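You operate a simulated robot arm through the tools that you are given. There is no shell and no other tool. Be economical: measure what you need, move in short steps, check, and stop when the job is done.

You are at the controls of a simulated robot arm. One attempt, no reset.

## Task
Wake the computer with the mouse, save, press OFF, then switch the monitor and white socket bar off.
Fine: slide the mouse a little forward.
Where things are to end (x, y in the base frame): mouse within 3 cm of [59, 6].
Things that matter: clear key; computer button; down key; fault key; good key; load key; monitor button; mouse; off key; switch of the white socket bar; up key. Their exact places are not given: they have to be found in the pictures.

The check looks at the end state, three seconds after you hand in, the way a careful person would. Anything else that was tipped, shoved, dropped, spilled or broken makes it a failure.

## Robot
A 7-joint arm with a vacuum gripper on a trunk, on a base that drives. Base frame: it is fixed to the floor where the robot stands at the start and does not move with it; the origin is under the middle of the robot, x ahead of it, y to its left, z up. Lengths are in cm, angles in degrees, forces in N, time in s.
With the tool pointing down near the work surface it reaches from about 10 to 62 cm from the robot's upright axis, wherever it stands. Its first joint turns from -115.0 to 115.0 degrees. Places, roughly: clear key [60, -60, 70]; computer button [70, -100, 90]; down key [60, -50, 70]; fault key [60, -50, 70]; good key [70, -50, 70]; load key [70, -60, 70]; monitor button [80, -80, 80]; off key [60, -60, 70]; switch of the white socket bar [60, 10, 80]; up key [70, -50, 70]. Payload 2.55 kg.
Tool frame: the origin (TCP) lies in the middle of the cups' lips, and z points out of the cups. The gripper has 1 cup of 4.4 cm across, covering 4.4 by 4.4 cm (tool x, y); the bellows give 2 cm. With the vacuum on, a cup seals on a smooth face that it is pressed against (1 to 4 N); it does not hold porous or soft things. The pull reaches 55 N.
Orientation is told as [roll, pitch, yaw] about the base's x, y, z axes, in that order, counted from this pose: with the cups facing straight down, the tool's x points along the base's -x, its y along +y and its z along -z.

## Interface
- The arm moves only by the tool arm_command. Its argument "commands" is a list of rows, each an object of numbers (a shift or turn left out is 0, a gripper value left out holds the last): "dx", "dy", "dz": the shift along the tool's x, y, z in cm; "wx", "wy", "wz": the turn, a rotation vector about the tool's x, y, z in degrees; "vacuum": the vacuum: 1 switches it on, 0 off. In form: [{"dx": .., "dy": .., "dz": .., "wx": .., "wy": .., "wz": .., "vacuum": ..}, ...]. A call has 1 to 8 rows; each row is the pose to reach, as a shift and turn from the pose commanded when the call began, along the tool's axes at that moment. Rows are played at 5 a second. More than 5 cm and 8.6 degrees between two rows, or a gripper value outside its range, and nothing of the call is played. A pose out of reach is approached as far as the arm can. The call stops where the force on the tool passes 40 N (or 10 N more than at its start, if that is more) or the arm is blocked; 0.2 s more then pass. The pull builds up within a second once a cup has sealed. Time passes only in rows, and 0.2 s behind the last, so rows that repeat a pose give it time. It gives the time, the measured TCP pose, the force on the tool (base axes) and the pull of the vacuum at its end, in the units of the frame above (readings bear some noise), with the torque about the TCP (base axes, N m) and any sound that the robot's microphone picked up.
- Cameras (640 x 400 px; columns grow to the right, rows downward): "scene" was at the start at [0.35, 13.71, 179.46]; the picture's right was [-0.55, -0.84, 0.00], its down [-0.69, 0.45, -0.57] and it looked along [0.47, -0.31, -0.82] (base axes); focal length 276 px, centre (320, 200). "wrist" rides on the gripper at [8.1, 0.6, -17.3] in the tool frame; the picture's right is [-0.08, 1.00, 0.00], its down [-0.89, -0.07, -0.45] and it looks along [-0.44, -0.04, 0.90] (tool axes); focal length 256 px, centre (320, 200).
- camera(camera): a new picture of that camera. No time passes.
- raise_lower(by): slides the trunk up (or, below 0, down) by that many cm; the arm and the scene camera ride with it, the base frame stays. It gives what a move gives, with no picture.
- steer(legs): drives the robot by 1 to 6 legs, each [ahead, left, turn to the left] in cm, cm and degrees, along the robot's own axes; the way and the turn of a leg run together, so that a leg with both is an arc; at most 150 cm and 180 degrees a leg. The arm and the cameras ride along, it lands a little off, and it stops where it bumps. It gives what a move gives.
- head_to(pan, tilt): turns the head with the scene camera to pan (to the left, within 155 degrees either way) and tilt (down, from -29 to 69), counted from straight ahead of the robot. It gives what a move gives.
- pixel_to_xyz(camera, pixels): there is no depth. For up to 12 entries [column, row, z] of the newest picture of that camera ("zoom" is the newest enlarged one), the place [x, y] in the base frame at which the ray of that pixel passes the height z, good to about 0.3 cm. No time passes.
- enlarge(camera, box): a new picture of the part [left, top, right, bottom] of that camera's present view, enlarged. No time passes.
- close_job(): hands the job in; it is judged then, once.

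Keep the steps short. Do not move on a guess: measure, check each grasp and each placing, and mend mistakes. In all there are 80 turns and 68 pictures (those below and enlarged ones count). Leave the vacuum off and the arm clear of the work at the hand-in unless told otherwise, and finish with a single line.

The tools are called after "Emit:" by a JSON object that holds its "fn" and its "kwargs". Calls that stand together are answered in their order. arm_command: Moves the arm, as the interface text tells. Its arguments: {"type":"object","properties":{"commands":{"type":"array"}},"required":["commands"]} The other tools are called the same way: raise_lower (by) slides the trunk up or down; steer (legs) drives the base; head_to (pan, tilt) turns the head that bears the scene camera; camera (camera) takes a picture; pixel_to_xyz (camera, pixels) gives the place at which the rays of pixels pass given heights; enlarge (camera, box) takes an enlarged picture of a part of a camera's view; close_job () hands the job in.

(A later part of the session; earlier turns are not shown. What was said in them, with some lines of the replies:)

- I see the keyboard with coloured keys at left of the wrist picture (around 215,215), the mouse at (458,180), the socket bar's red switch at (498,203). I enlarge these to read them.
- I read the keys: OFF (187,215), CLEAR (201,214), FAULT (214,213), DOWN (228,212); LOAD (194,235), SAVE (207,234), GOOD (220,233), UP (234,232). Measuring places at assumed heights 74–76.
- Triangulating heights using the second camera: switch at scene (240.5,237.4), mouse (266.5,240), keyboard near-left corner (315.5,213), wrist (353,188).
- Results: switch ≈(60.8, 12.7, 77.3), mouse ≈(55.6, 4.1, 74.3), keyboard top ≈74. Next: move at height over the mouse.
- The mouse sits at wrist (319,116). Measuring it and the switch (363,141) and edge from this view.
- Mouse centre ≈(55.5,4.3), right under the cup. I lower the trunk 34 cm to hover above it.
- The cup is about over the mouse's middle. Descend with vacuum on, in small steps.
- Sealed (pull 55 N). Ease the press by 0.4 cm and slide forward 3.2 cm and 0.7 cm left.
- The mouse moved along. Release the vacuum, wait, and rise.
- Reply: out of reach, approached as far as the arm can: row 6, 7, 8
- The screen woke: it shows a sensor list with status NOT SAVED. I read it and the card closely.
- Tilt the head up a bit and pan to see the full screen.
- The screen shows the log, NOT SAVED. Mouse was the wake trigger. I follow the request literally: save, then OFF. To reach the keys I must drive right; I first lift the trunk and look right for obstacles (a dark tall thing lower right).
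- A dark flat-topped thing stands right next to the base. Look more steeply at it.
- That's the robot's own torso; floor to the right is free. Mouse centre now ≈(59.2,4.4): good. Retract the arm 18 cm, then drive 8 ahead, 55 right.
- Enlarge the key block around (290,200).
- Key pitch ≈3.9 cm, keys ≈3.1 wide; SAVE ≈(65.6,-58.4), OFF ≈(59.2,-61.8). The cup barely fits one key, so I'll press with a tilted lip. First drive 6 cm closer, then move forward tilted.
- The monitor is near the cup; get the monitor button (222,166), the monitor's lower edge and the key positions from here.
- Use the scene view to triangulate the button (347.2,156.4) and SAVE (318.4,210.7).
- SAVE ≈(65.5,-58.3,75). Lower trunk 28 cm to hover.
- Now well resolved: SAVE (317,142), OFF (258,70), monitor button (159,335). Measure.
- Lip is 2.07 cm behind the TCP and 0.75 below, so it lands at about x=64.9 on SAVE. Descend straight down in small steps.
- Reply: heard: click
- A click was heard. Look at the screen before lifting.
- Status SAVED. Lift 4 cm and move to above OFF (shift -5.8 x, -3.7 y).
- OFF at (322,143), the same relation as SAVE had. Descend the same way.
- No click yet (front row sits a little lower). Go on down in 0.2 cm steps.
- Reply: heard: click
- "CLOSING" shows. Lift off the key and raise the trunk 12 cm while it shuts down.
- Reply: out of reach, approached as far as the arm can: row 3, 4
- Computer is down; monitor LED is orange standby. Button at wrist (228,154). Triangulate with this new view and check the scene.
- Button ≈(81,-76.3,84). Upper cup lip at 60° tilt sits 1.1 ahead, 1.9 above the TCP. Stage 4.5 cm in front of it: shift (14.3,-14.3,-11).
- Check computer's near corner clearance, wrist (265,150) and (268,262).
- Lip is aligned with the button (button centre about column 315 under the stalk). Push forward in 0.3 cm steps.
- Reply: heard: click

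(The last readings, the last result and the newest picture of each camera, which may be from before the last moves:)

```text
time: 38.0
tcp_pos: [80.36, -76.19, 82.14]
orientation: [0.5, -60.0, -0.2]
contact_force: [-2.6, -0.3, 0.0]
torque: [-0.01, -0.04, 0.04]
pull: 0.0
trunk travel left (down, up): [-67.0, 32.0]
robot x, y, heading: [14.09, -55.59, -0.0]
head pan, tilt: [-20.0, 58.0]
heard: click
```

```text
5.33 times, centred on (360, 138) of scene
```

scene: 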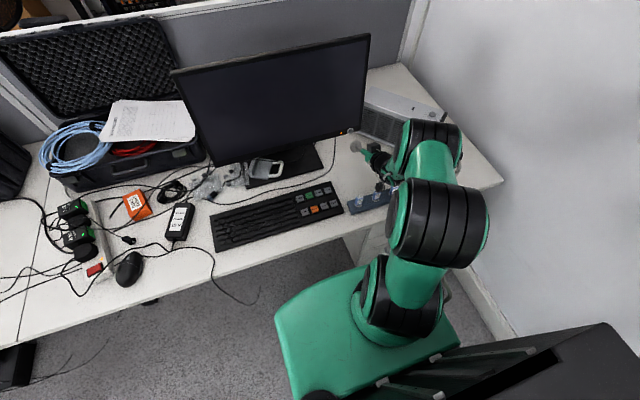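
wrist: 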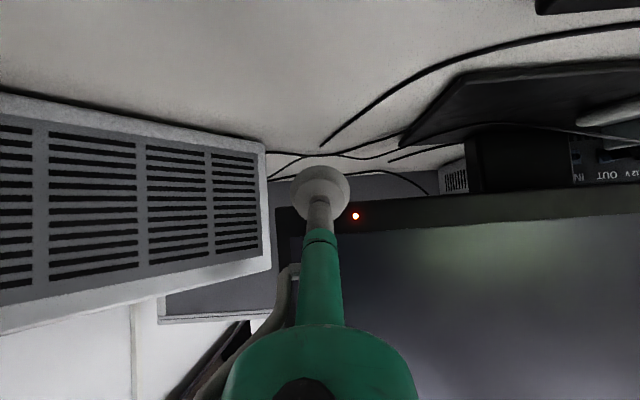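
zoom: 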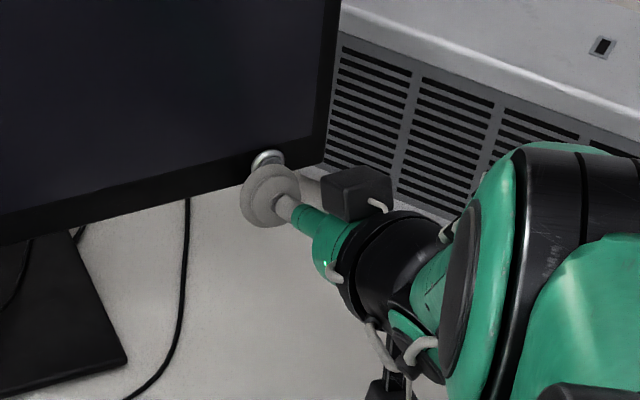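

Click, LED out. Back off 15 cm in -x, then raise the trunk 14 cm, level the tool, and check.

Emit:
{"fn": "arm_command", "kwargs": {"commands": [{"dx": 1, "dz": -1.73}, {"dx": 3, "dz": -5.2}, {"dx": 5, "dz": -8.66}, {"dx": 7.5, "dz": -13}]}}

Emit:
{"fn": "raise_lower", "kwargs": {"by": 14}}

Emit:
{"fn": "arm_command", "kwargs": {"commands": [{"wy": 8, "dz": -2}, {"wy": 16, "dz": -4}, {"wy": 24, "dz": -6}, {"wy": 32, "dz": -8}, {"wy": 40, "dz": -10}, {"wy": 48, "dz": -12}, {"wy": 56, "dz": -14}, {"wy": 60, "dz": -14}]}}

Emit:
{"fn": "camera", "kwargs": {"camera": "wrist"}}

Emit:
{"fn": "camera", "kwargs": {"camera": "scene"}}

```text
time: 39.0
tcp_pos: [65.32, -75.97, 81.95]
orientation: [0.2, -60.2, -0.1]
contact_force: [-0.6, 0.2, 0.5]
torque: [0.0, 0.02, 0.02]
pull: 0.1
trunk travel left (down, up): [-67.0, 32.0]
robot x, y, heading: [13.85, -55.75, 0.0]
head pan, tilt: [-20.0, 58.0]
```

```text
time: 40.6
tcp_pos: [65.5, -75.94, 95.95]
orientation: [0.3, -59.9, -0.1]
contact_force: [0.0, 0.4, 0.8]
torque: [-0.01, 0.01, 0.01]
pull: 0.0
trunk travel left (down, up): [-81.0, 18.0]
robot x, y, heading: [13.87, -55.89, 0.2]
head pan, tilt: [-20.0, 58.0]
```

```text
time: 42.5
tcp_pos: [53.16, -75.99, 102.9]
orientation: [0.1, 0.1, 0.2]
contact_force: [0.0, -0.7, -0.6]
torque: [0.05, -0.04, 0.01]
pull: 0.1
trunk travel left (down, up): [-81.0, 18.0]
robot x, y, heading: [13.74, -55.78, 0.2]
head pan, tilt: [-20.0, 58.0]
```

```text
24 pictures are left
```

wrist: 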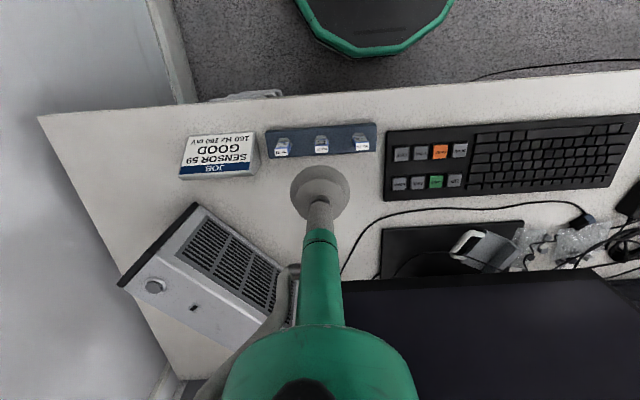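

```text
23 pictures are left
```

scene: 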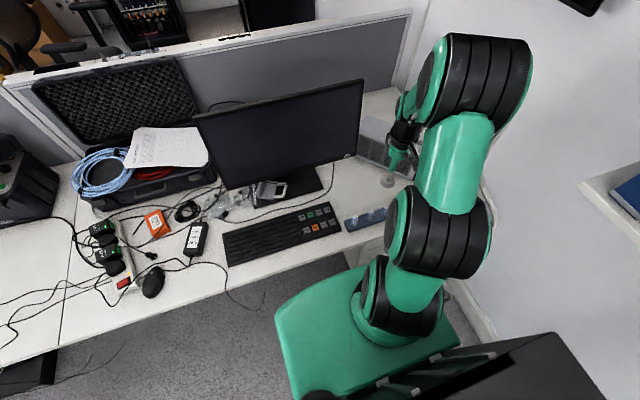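

Computer LED and monitor LED are both off. Now back off 6 cm and drive 66 cm left toward the socket bar.

Emit:
{"fn": "steer", "kwargs": {"legs": [[-6, 0, 0], [0, 66, 0]]}}

Emit:
{"fn": "arm_command", "kwargs": {"commands": [{"dy": 4}, {"dy": 8}, {"dy": 12}, {"dy": 16}, {"dy": 18}]}}

Emit:
{"fn": "camera", "kwargs": {"camera": "wrist"}}

```text
time: 46.7
tcp_pos: [47.0, -8.62, 102.75]
orientation: [0.2, 0.0, 0.5]
contact_force: [-0.2, 0.4, -0.5]
torque: [0.01, 0.03, -0.03]
pull: 0.0
trunk travel left (down, up): [-81.0, 18.0]
robot x, y, heading: [7.74, 11.28, 0.3]
head pan, tilt: [-20.0, 58.0]
```

```text
time: 47.9
tcp_pos: [46.58, 9.31, 102.82]
orientation: [0.1, 0.0, 0.4]
contact_force: [0.1, -0.5, -1.0]
torque: [0.03, 0.0, -0.01]
pull: 0.0
trunk travel left (down, up): [-81.0, 18.0]
robot x, y, heading: [7.71, 11.17, 0.4]
head pan, tilt: [-20.0, 58.0]
```

```text
22 pictures are left
```

wrist: 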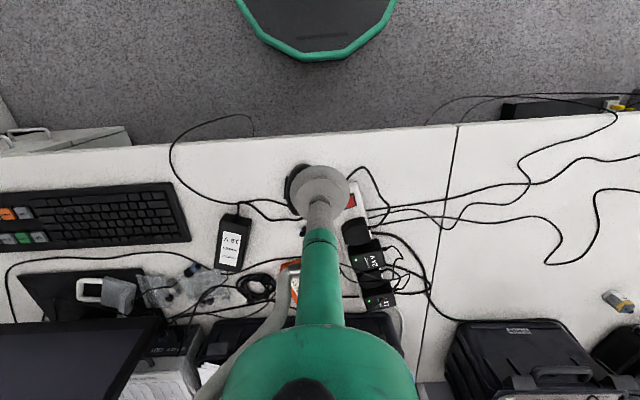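

The cup hides the switch. Shift 9 cm left and lower 12 cm to view the rocker.

Emit:
{"fn": "arm_command", "kwargs": {"commands": [{"dy": 4.5}, {"dy": 9}]}}

Emit:
{"fn": "raise_lower", "kwargs": {"by": -14}}

Emit:
{"fn": "camera", "kwargs": {"camera": "wrist"}}

Emit:
{"fn": "enlarge", "kwargs": {"camera": "wrist", "box": [200, 120, 360, 220]}}

```text
time: 48.5
tcp_pos: [46.88, 18.38, 102.85]
orientation: [0.2, -0.1, 0.3]
contact_force: [0.4, -0.9, -0.7]
torque: [-0.05, 0.02, 0.0]
pull: 0.1
trunk travel left (down, up): [-81.0, 18.0]
robot x, y, heading: [7.58, 11.27, 0.4]
head pan, tilt: [-20.0, 58.0]
```

```text
time: 50.2
tcp_pos: [46.77, 18.23, 88.7]
orientation: [0.1, -0.1, 0.3]
contact_force: [0.2, 0.2, 0.3]
torque: [0.02, 0.01, 0.03]
pull: 0.3
trunk travel left (down, up): [-67.0, 32.0]
robot x, y, heading: [7.96, 11.62, 0.4]
head pan, tilt: [-20.0, 58.0]
```

```text
21 pictures are left
```

wrist: 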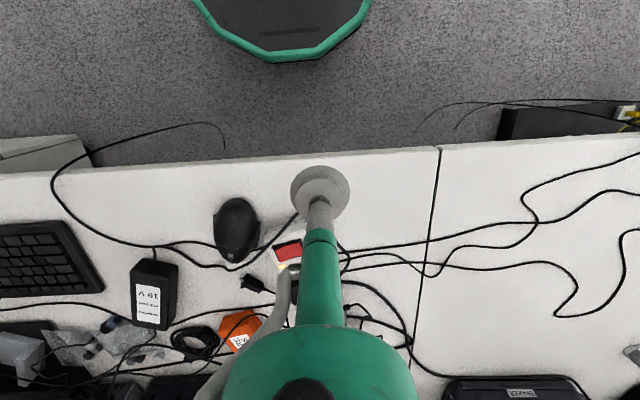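

```text
4.00 times, centred on (280, 170) of wrist
```

zoom: 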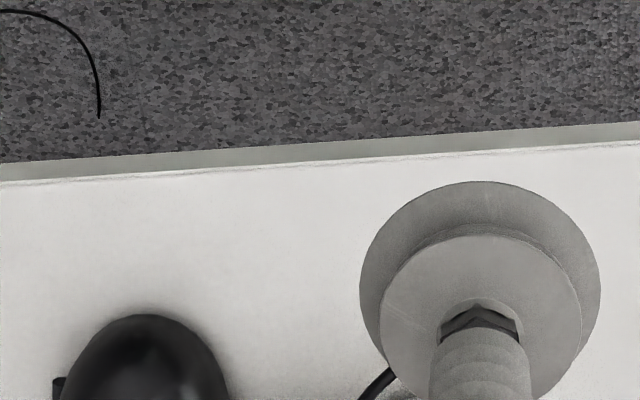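

Zoom on the switch itself at (289,251); the scene head gives a second view.

Emit:
{"fn": "enlarge", "kwargs": {"camera": "wrist", "box": [240, 215, 340, 285]}}

Emit:
{"fn": "head_to", "kwargs": {"pan": 0, "tilt": 62}}

Emit:
{"fn": "camera", "kwargs": {"camera": "scene"}}

```text
5.71 times, centred on (290, 250) of wrist
```

zoom: 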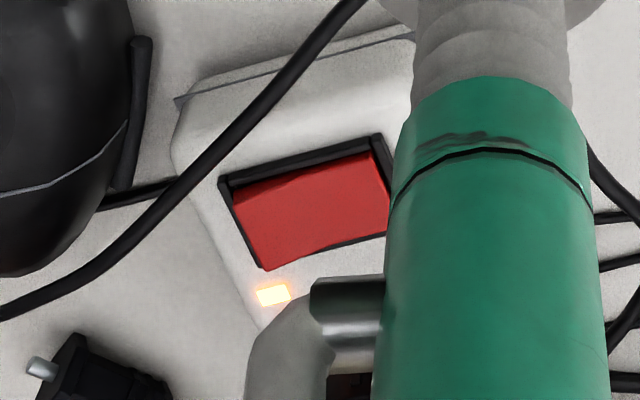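

```text
time: 51.0
tcp_pos: [46.73, 18.27, 88.82]
orientation: [0.2, 0.0, 0.5]
contact_force: [0.0, 0.2, -0.1]
torque: [0.0, 0.01, -0.01]
pull: 0.1
trunk travel left (down, up): [-67.0, 32.0]
robot x, y, heading: [7.6, 11.38, 0.1]
head pan, tilt: [0.0, 62.0]
```

```text
18 pictures are left
```

scene: 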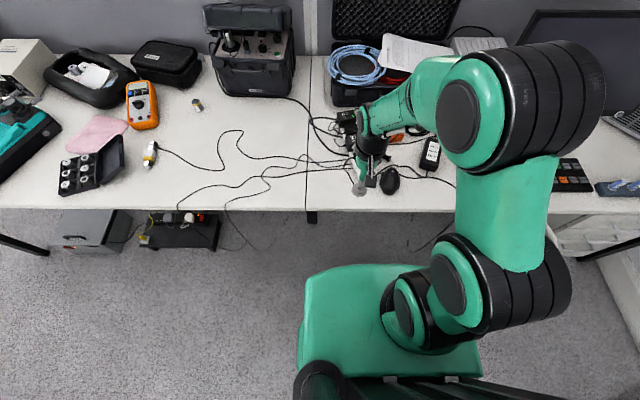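

The rocker's far side (toward lamp) hides its frame while the near frame strip is visible: near end down, far end up. Measure corners of the red part in the zoom.

Emit:
{"fn": "pixel_to_xyz", "kwargs": {"camera": "zoom", "pixels": [[235, 190, 77], [375, 152, 77], [390, 230, 77], [265, 270, 77], [316, 211, 77], [328, 250, 77], [272, 294, 77], [120, 180, 74], [235, 190, 78], [390, 230, 78]]}}

```text
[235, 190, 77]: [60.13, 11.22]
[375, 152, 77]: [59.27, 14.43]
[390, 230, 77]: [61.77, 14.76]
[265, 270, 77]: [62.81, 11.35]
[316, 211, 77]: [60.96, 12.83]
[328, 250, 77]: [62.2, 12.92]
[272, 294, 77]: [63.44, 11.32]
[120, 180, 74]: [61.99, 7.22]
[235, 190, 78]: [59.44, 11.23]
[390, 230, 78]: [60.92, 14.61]
```

Red spans x 59.3–62.8, y 11.2–14.8; the black plug starts about x≈63.7, so I tilt +15° the other way, making the far lip lowest (2.1 cm ahead of TCP, 0.6 below). Move to TCP (59.8,13.2) at this height.

Emit:
{"fn": "arm_command", "kwargs": {"commands": [{"dx": -3.3, "dy": -1.3, "wy": 3.75}, {"dx": -6.6, "dy": -2.6, "wy": 7.5}, {"dx": -9.9, "dy": -3.9, "wy": 11.25}, {"dx": -13.05, "dy": -5.1, "wy": 15}, {"dx": -13.05, "dy": -5.1, "wy": 15}]}}

Emit:
{"fn": "camera", "kwargs": {"camera": "wrist"}}

Emit:
{"fn": "enlarge", "kwargs": {"camera": "scene", "box": [310, 90, 430, 220]}}

```text
time: 52.2
tcp_pos: [55.06, 13.24, 84.66]
orientation: [0.3, 13.3, 0.5]
contact_force: [-0.1, 0.0, 0.6]
torque: [0.01, -0.01, -0.01]
pull: 0.0
out of reach, approached as far as the arm can: row 3, 4, 5
trunk travel left (down, up): [-67.0, 32.0]
robot x, y, heading: [8.22, 11.43, 0.4]
head pan, tilt: [0.0, 62.0]
```

```text
17 pictures are left
```

wrist: 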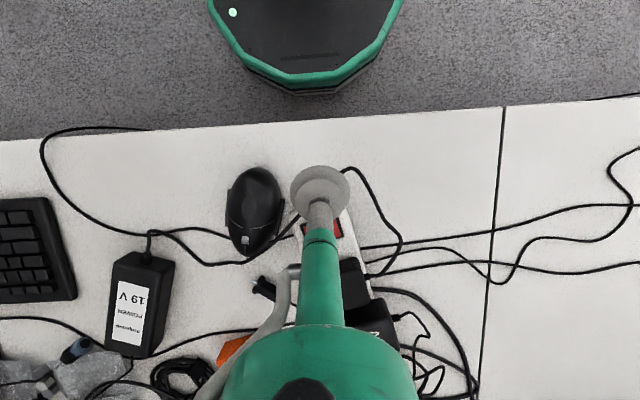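

```text
3.08 times, centred on (370, 155) of scene
```

zoom: 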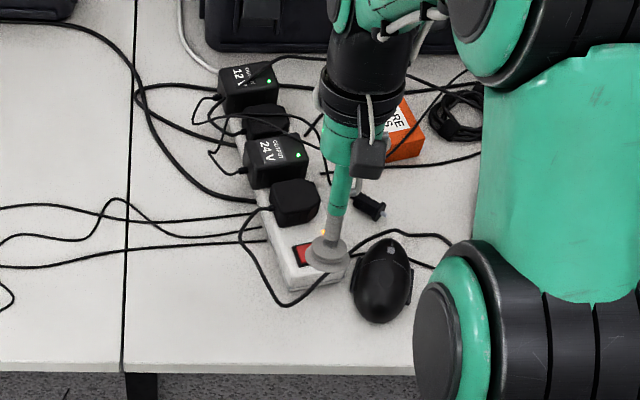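

Out of reach from here. Pull back 6 cm, drive 7 cm closer, then re-measure.

Emit:
{"fn": "arm_command", "kwargs": {"commands": [{"dx": 2.9, "dz": 0.7}, {"dx": 5.84, "dz": 1.38, "wy": 1.7}]}}

Emit:
{"fn": "steer", "kwargs": {"legs": [[7, 0, 0]]}}

Emit:
{"fn": "camera", "kwargs": {"camera": "wrist"}}

```text
time: 52.8
tcp_pos: [49.03, 13.04, 84.85]
orientation: [0.2, 16.7, 0.4]
contact_force: [0.8, -0.7, 0.2]
torque: [0.01, 0.03, -0.01]
pull: 0.1
trunk travel left (down, up): [-67.0, 32.0]
robot x, y, heading: [8.07, 11.02, 0.4]
head pan, tilt: [0.0, 62.0]
```

```text
time: 53.8
tcp_pos: [56.11, 13.25, 84.85]
orientation: [0.2, 16.9, 0.5]
contact_force: [0.7, -0.3, 0.7]
torque: [0.0, 0.02, 0.02]
pull: 0.0
trunk travel left (down, up): [-67.0, 32.0]
robot x, y, heading: [14.77, 11.4, 0.3]
head pan, tilt: [0.0, 62.0]
```

```text
15 pictures are left
```

wrist: 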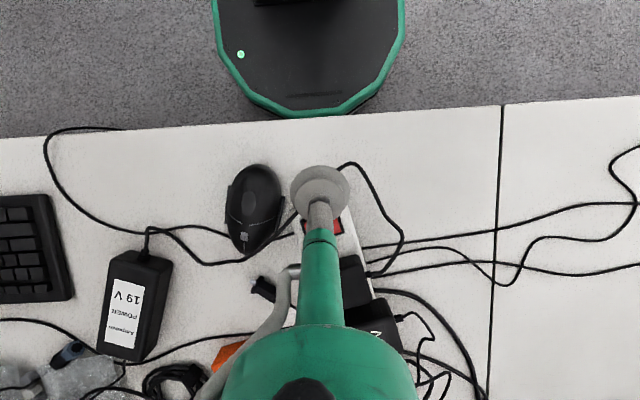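

Aim for lip at x=62.0: shift base (+3.8, 0, -4.8) to hover about 1.5 cm above.

Emit:
{"fn": "arm_command", "kwargs": {"commands": [{"dx": -1.7, "dz": 1.2}, {"dx": -3.4, "dz": 2.3}, {"dx": -5.03, "dz": 3.49}, {"dx": -5.03, "dz": 3.49}]}}

Emit:
{"fn": "enlarge", "kwargs": {"camera": "scene", "box": [310, 110, 430, 240]}}

Emit:
{"fn": "enlarge", "kwargs": {"camera": "wrist", "box": [240, 140, 400, 240]}}

```text
time: 54.8
tcp_pos: [59.87, 13.15, 80.14]
orientation: [0.1, 16.7, 0.6]
contact_force: [-0.3, -0.3, 0.1]
torque: [-0.01, 0.01, 0.0]
pull: 0.0
trunk travel left (down, up): [-67.0, 32.0]
robot x, y, heading: [14.81, 11.01, 0.3]
head pan, tilt: [0.0, 62.0]
```

```text
3.08 times, centred on (370, 175) of scene
```

zoom: 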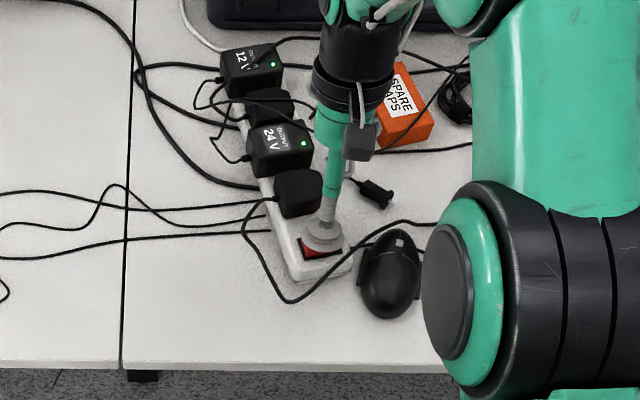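

```text
4.00 times, centred on (320, 190) of wrist
```

zoom: 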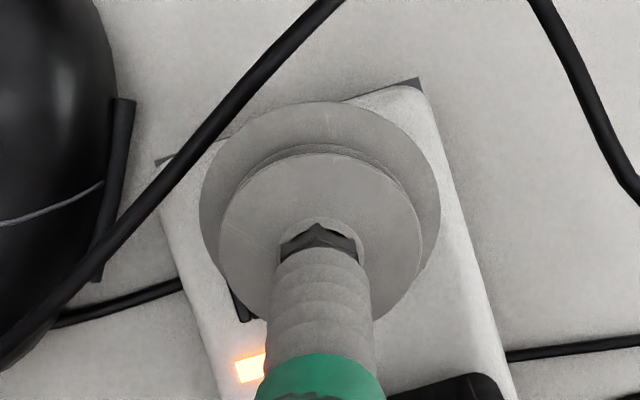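

Well placed over the switch, clear of plug and cable. Descend in small steps.

Emit:
{"fn": "arm_command", "kwargs": {"commands": [{"dx": -0.35, "dz": 1.15}, {"dx": -0.46, "dz": 1.53}, {"dx": -0.55, "dz": 1.82}, {"dx": -0.64, "dz": 2.1}]}}

Emit:
{"fn": "enlarge", "kwargs": {"camera": "wrist", "box": [240, 140, 400, 240]}}

```text
time: 55.8
tcp_pos: [60.04, 13.2, 78.02]
orientation: [0.3, 16.7, 0.5]
contact_force: [0.8, -0.1, 0.0]
torque: [-0.01, 0.0, 0.02]
pull: 0.1
trunk travel left (down, up): [-67.0, 32.0]
robot x, y, heading: [14.53, 11.52, 0.3]
head pan, tilt: [0.0, 62.0]
```

```text
4.00 times, centred on (320, 190) of wrist
```

zoom: 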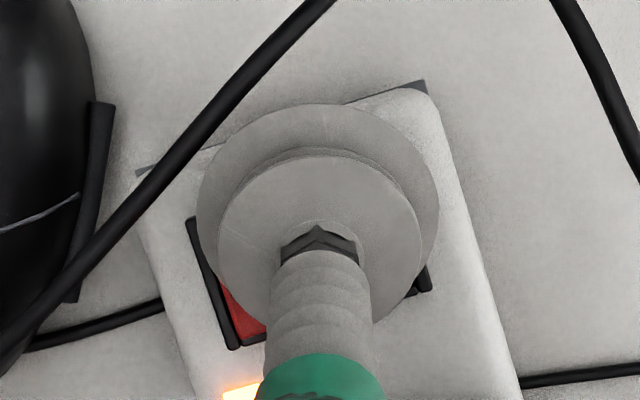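

No contact yet; lip over the far half of red. Continue down 0.25 cm per row.

Emit:
{"fn": "arm_command", "kwargs": {"commands": [{"dx": -0.07, "dz": 0.24}, {"dx": -0.15, "dz": 0.48}, {"dx": -0.22, "dz": 0.72}, {"dx": -0.29, "dz": 0.96}]}}

Emit:
{"fn": "enlarge", "kwargs": {"camera": "wrist", "box": [240, 140, 400, 240]}}

```text
time: 56.8
tcp_pos: [59.66, 13.36, 76.98]
orientation: [0.0, 16.6, 0.4]
contact_force: [0.3, 0.7, 2.4]
torque: [0.0, -0.04, -0.04]
pull: 0.0
trunk travel left (down, up): [-67.0, 32.0]
robot x, y, heading: [14.43, 11.5, 0.6]
head pan, tilt: [0.0, 62.0]
```

```text
4.00 times, centred on (320, 190) of wrist
```

zoom: 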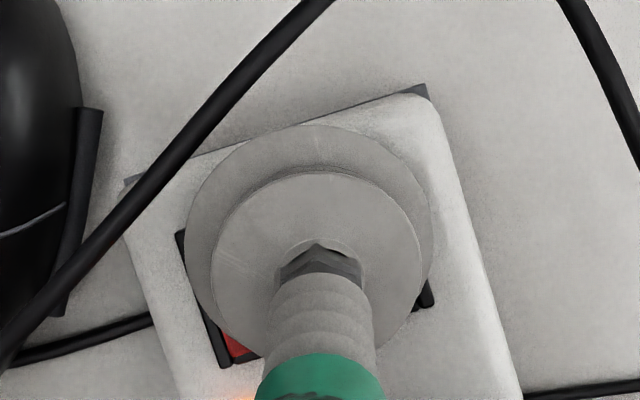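

Contact, 2.4 N, no click yet. Press a bit further.

Emit:
{"fn": "arm_command", "kwargs": {"commands": [{"dx": -0.06, "dz": 0.19}, {"dx": -0.12, "dz": 0.38}, {"dx": -0.18, "dz": 0.57}, {"dx": -0.18, "dz": 0.57}]}}

```text
time: 57.8
tcp_pos: [59.73, 13.24, 76.2]
orientation: [0.1, 16.7, 0.5]
contact_force: [-1.6, 0.4, 2.7]
torque: [-0.05, -0.05, -0.02]
pull: 0.0
trunk travel left (down, up): [-67.0, 32.0]
robot x, y, heading: [14.92, 11.59, 0.4]
head pan, tilt: [0.0, 62.0]
```

Emit:
{"fn": "arm_command", "kwargs": {"commands": [{"dx": -0.09, "dz": 0.29}, {"dx": -0.18, "dz": 0.57}, {"dx": -0.23, "dz": 0.77}, {"dx": -0.23, "dz": 0.77}]}}

Emit:
{"fn": "enlarge", "kwargs": {"camera": "wrist", "box": [240, 140, 400, 240]}}

```text
time: 58.8
tcp_pos: [59.75, 13.31, 75.54]
orientation: [0.2, 16.7, 0.4]
contact_force: [-2.4, -1.6, 5.7]
torque: [-0.07, -0.18, -0.09]
pull: 0.1
trunk travel left (down, up): [-67.0, 32.0]
robot x, y, heading: [14.86, 11.05, 0.2]
head pan, tilt: [0.0, 62.0]
```

```text
4.00 times, centred on (320, 190) of wrist
```

zoom: 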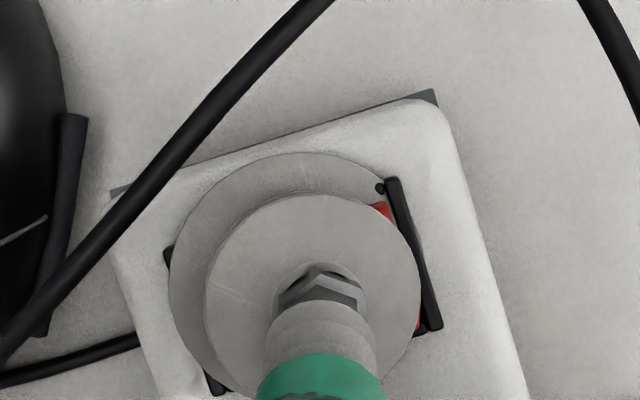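

No click at 5.7 N. Lift and pull back to see the rocker.

Emit:
{"fn": "arm_command", "kwargs": {"commands": [{"dx": 1, "dz": -3.3}, {"dx": 3.5, "dz": -4.5}, {"dx": 7, "dz": -5}, {"dx": 11, "dz": -5}]}}

Emit:
{"fn": "enlarge", "kwargs": {"camera": "wrist", "box": [240, 190, 400, 290]}}

```text
time: 59.8
tcp_pos: [50.68, 13.26, 83.58]
orientation: [0.1, 16.6, 0.5]
contact_force: [-0.4, -0.5, 0.0]
torque: [0.03, 0.01, -0.02]
pull: 0.1
trunk travel left (down, up): [-67.0, 32.0]
robot x, y, heading: [14.49, 11.28, 0.5]
head pan, tilt: [0.0, 62.0]
```

```text
4.00 times, centred on (320, 240) of wrist
```

zoom: 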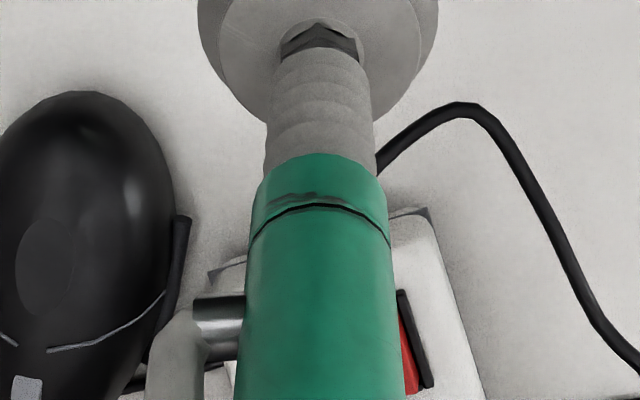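

Occluded. Go to the earlier good viewpoint: 6 cm left and tilt back to 0.

Emit:
{"fn": "arm_command", "kwargs": {"commands": [{"dy": 2, "wy": -6}, {"dy": 4, "wy": -12}, {"dy": 6.5, "wy": -16.7, "dz": -2}]}}

Emit:
{"fn": "enlarge", "kwargs": {"camera": "wrist", "box": [200, 190, 330, 270]}}

```text
time: 60.6
tcp_pos: [51.21, 19.66, 85.33]
orientation: [0.1, 0.0, 0.4]
contact_force: [-0.9, -0.1, 0.2]
torque: [-0.01, -0.03, -0.01]
pull: 0.0
trunk travel left (down, up): [-67.0, 32.0]
robot x, y, heading: [14.69, 11.34, 0.5]
head pan, tilt: [0.0, 62.0]
```

```text
4.92 times, centred on (265, 230) of wrist
```

zoom: 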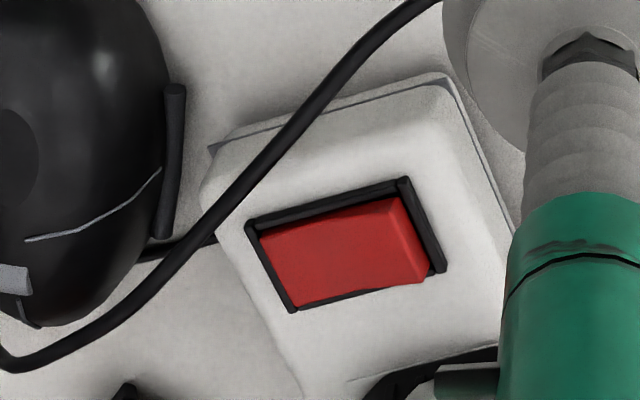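

The rocker now stands with its +y end raised (earlier the other way) and the lamp next to it no longer glows. Verify with the scene view, including adapters' LEDs.

Emit:
{"fn": "enlarge", "kwargs": {"camera": "scene", "box": [310, 80, 430, 220]}}

Emit:
{"fn": "enlarge", "kwargs": {"camera": "wrist", "box": [170, 200, 330, 320]}}

Emit:
{"fn": "pixel_to_xyz", "kwargs": {"camera": "zoom", "pixels": [[320, 200, 77]]}}

```text
2.86 times, centred on (370, 150) of scene
```

zoom: 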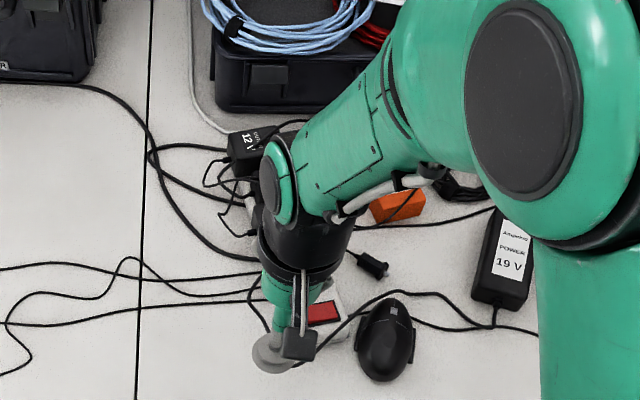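

```text
3.33 times, centred on (250, 260) of wrist
```

zoom: 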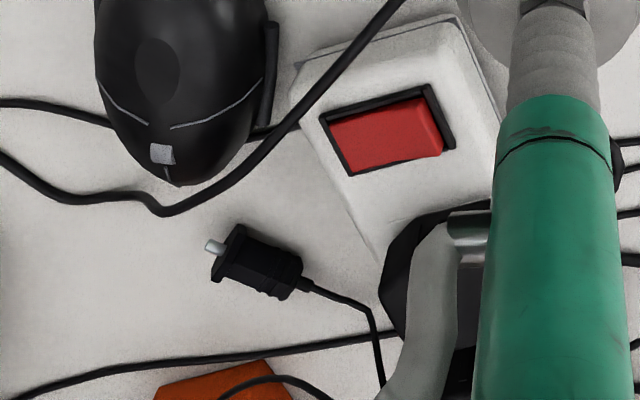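

```text
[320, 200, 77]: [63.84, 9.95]
```

Lamp is dark. Raise the trunk, back away and make a final check (7 pictures left).

Emit:
{"fn": "raise_lower", "kwargs": {"by": 20}}

Emit:
{"fn": "arm_command", "kwargs": {"commands": [{"dx": 4, "dy": 1}, {"dx": 8, "dy": 3}, {"dx": 12, "dy": 6}]}}

Emit:
{"fn": "steer", "kwargs": {"legs": [[-14, 0, 0]]}}

Emit:
{"fn": "camera", "kwargs": {"camera": "wrist"}}

Emit:
{"fn": "camera", "kwargs": {"camera": "scene"}}

```text
time: 62.8
tcp_pos: [51.44, 19.64, 105.29]
orientation: [0.1, 0.0, 0.5]
contact_force: [0.8, -1.1, -0.1]
torque: [-0.01, 0.01, -0.01]
pull: 0.2
trunk travel left (down, up): [-87.0, 12.0]
robot x, y, heading: [14.24, 11.14, 0.4]
head pan, tilt: [0.0, 62.0]
```

```text
time: 63.6
tcp_pos: [39.32, 25.52, 105.39]
orientation: [0.1, 0.0, 0.4]
contact_force: [0.1, -0.3, 0.2]
torque: [0.0, -0.02, -0.05]
pull: 0.2
trunk travel left (down, up): [-87.0, 12.0]
robot x, y, heading: [14.73, 11.49, 0.4]
head pan, tilt: [0.0, 62.0]
```

```text
time: 64.9
tcp_pos: [25.64, 25.41, 105.4]
orientation: [0.2, 0.0, 0.3]
contact_force: [0.1, -0.2, 0.8]
torque: [0.01, -0.02, 0.0]
pull: 0.1
trunk travel left (down, up): [-87.0, 12.0]
robot x, y, heading: [0.55, 11.33, 0.5]
head pan, tilt: [0.0, 62.0]
```

```text
5 pictures are left
```

wrist: 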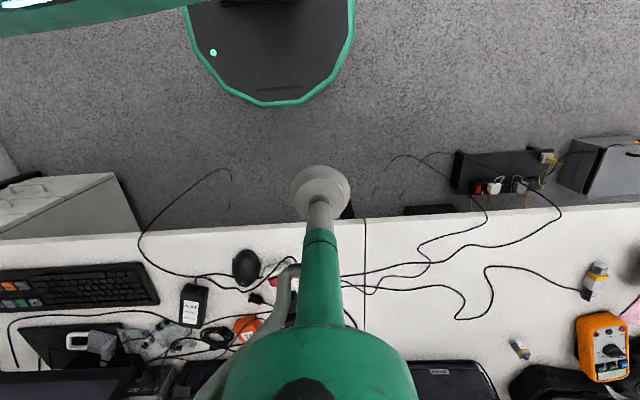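

```text
4 pictures are left
```

scene: 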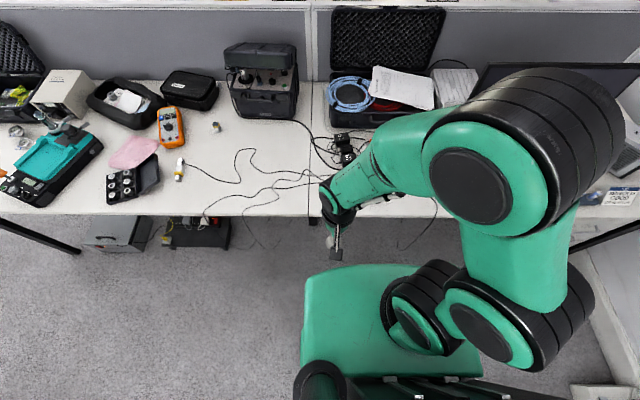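

Check the mouse place from this wrist view, mouse (246,267), and the adapters' LEDs in the scene.

Emit:
{"fn": "pixel_to_xyz", "kwargs": {"camera": "wrist", "pixels": [[246, 267, 73], [246, 267, 75]]}}

Emit:
{"fn": "enlarge", "kwargs": {"camera": "scene", "box": [310, 120, 390, 170]}}

```text
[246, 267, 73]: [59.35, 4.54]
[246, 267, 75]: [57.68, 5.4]
```

```text
8.00 times, centred on (350, 145) of scene
```

zoom: 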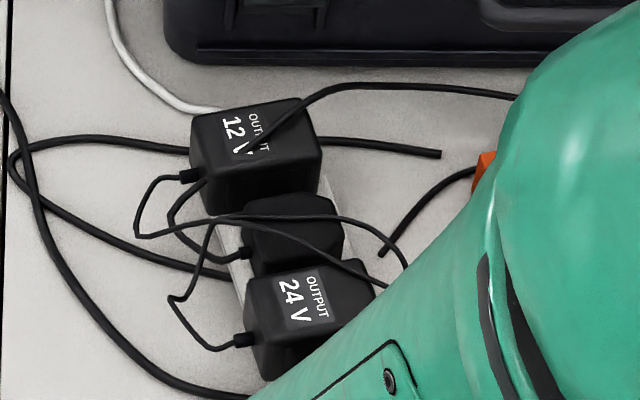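

The adapters' LEDs are out, so the bar is off. The mouse is at ≈(58.7,4.9), about 1 cm from its target. The arm is clear and the vacuum is off, so I hand in.

Emit:
{"fn": "close_job", "kwargs": {}}

```text
The job is handed in.
```

Done: the mouse woke the computer and sits about 1 cm from its target, the log was saved as it stood (sensor 59 still blank), OFF was pressed and it shut down, and the monitor and white socket bar are off.
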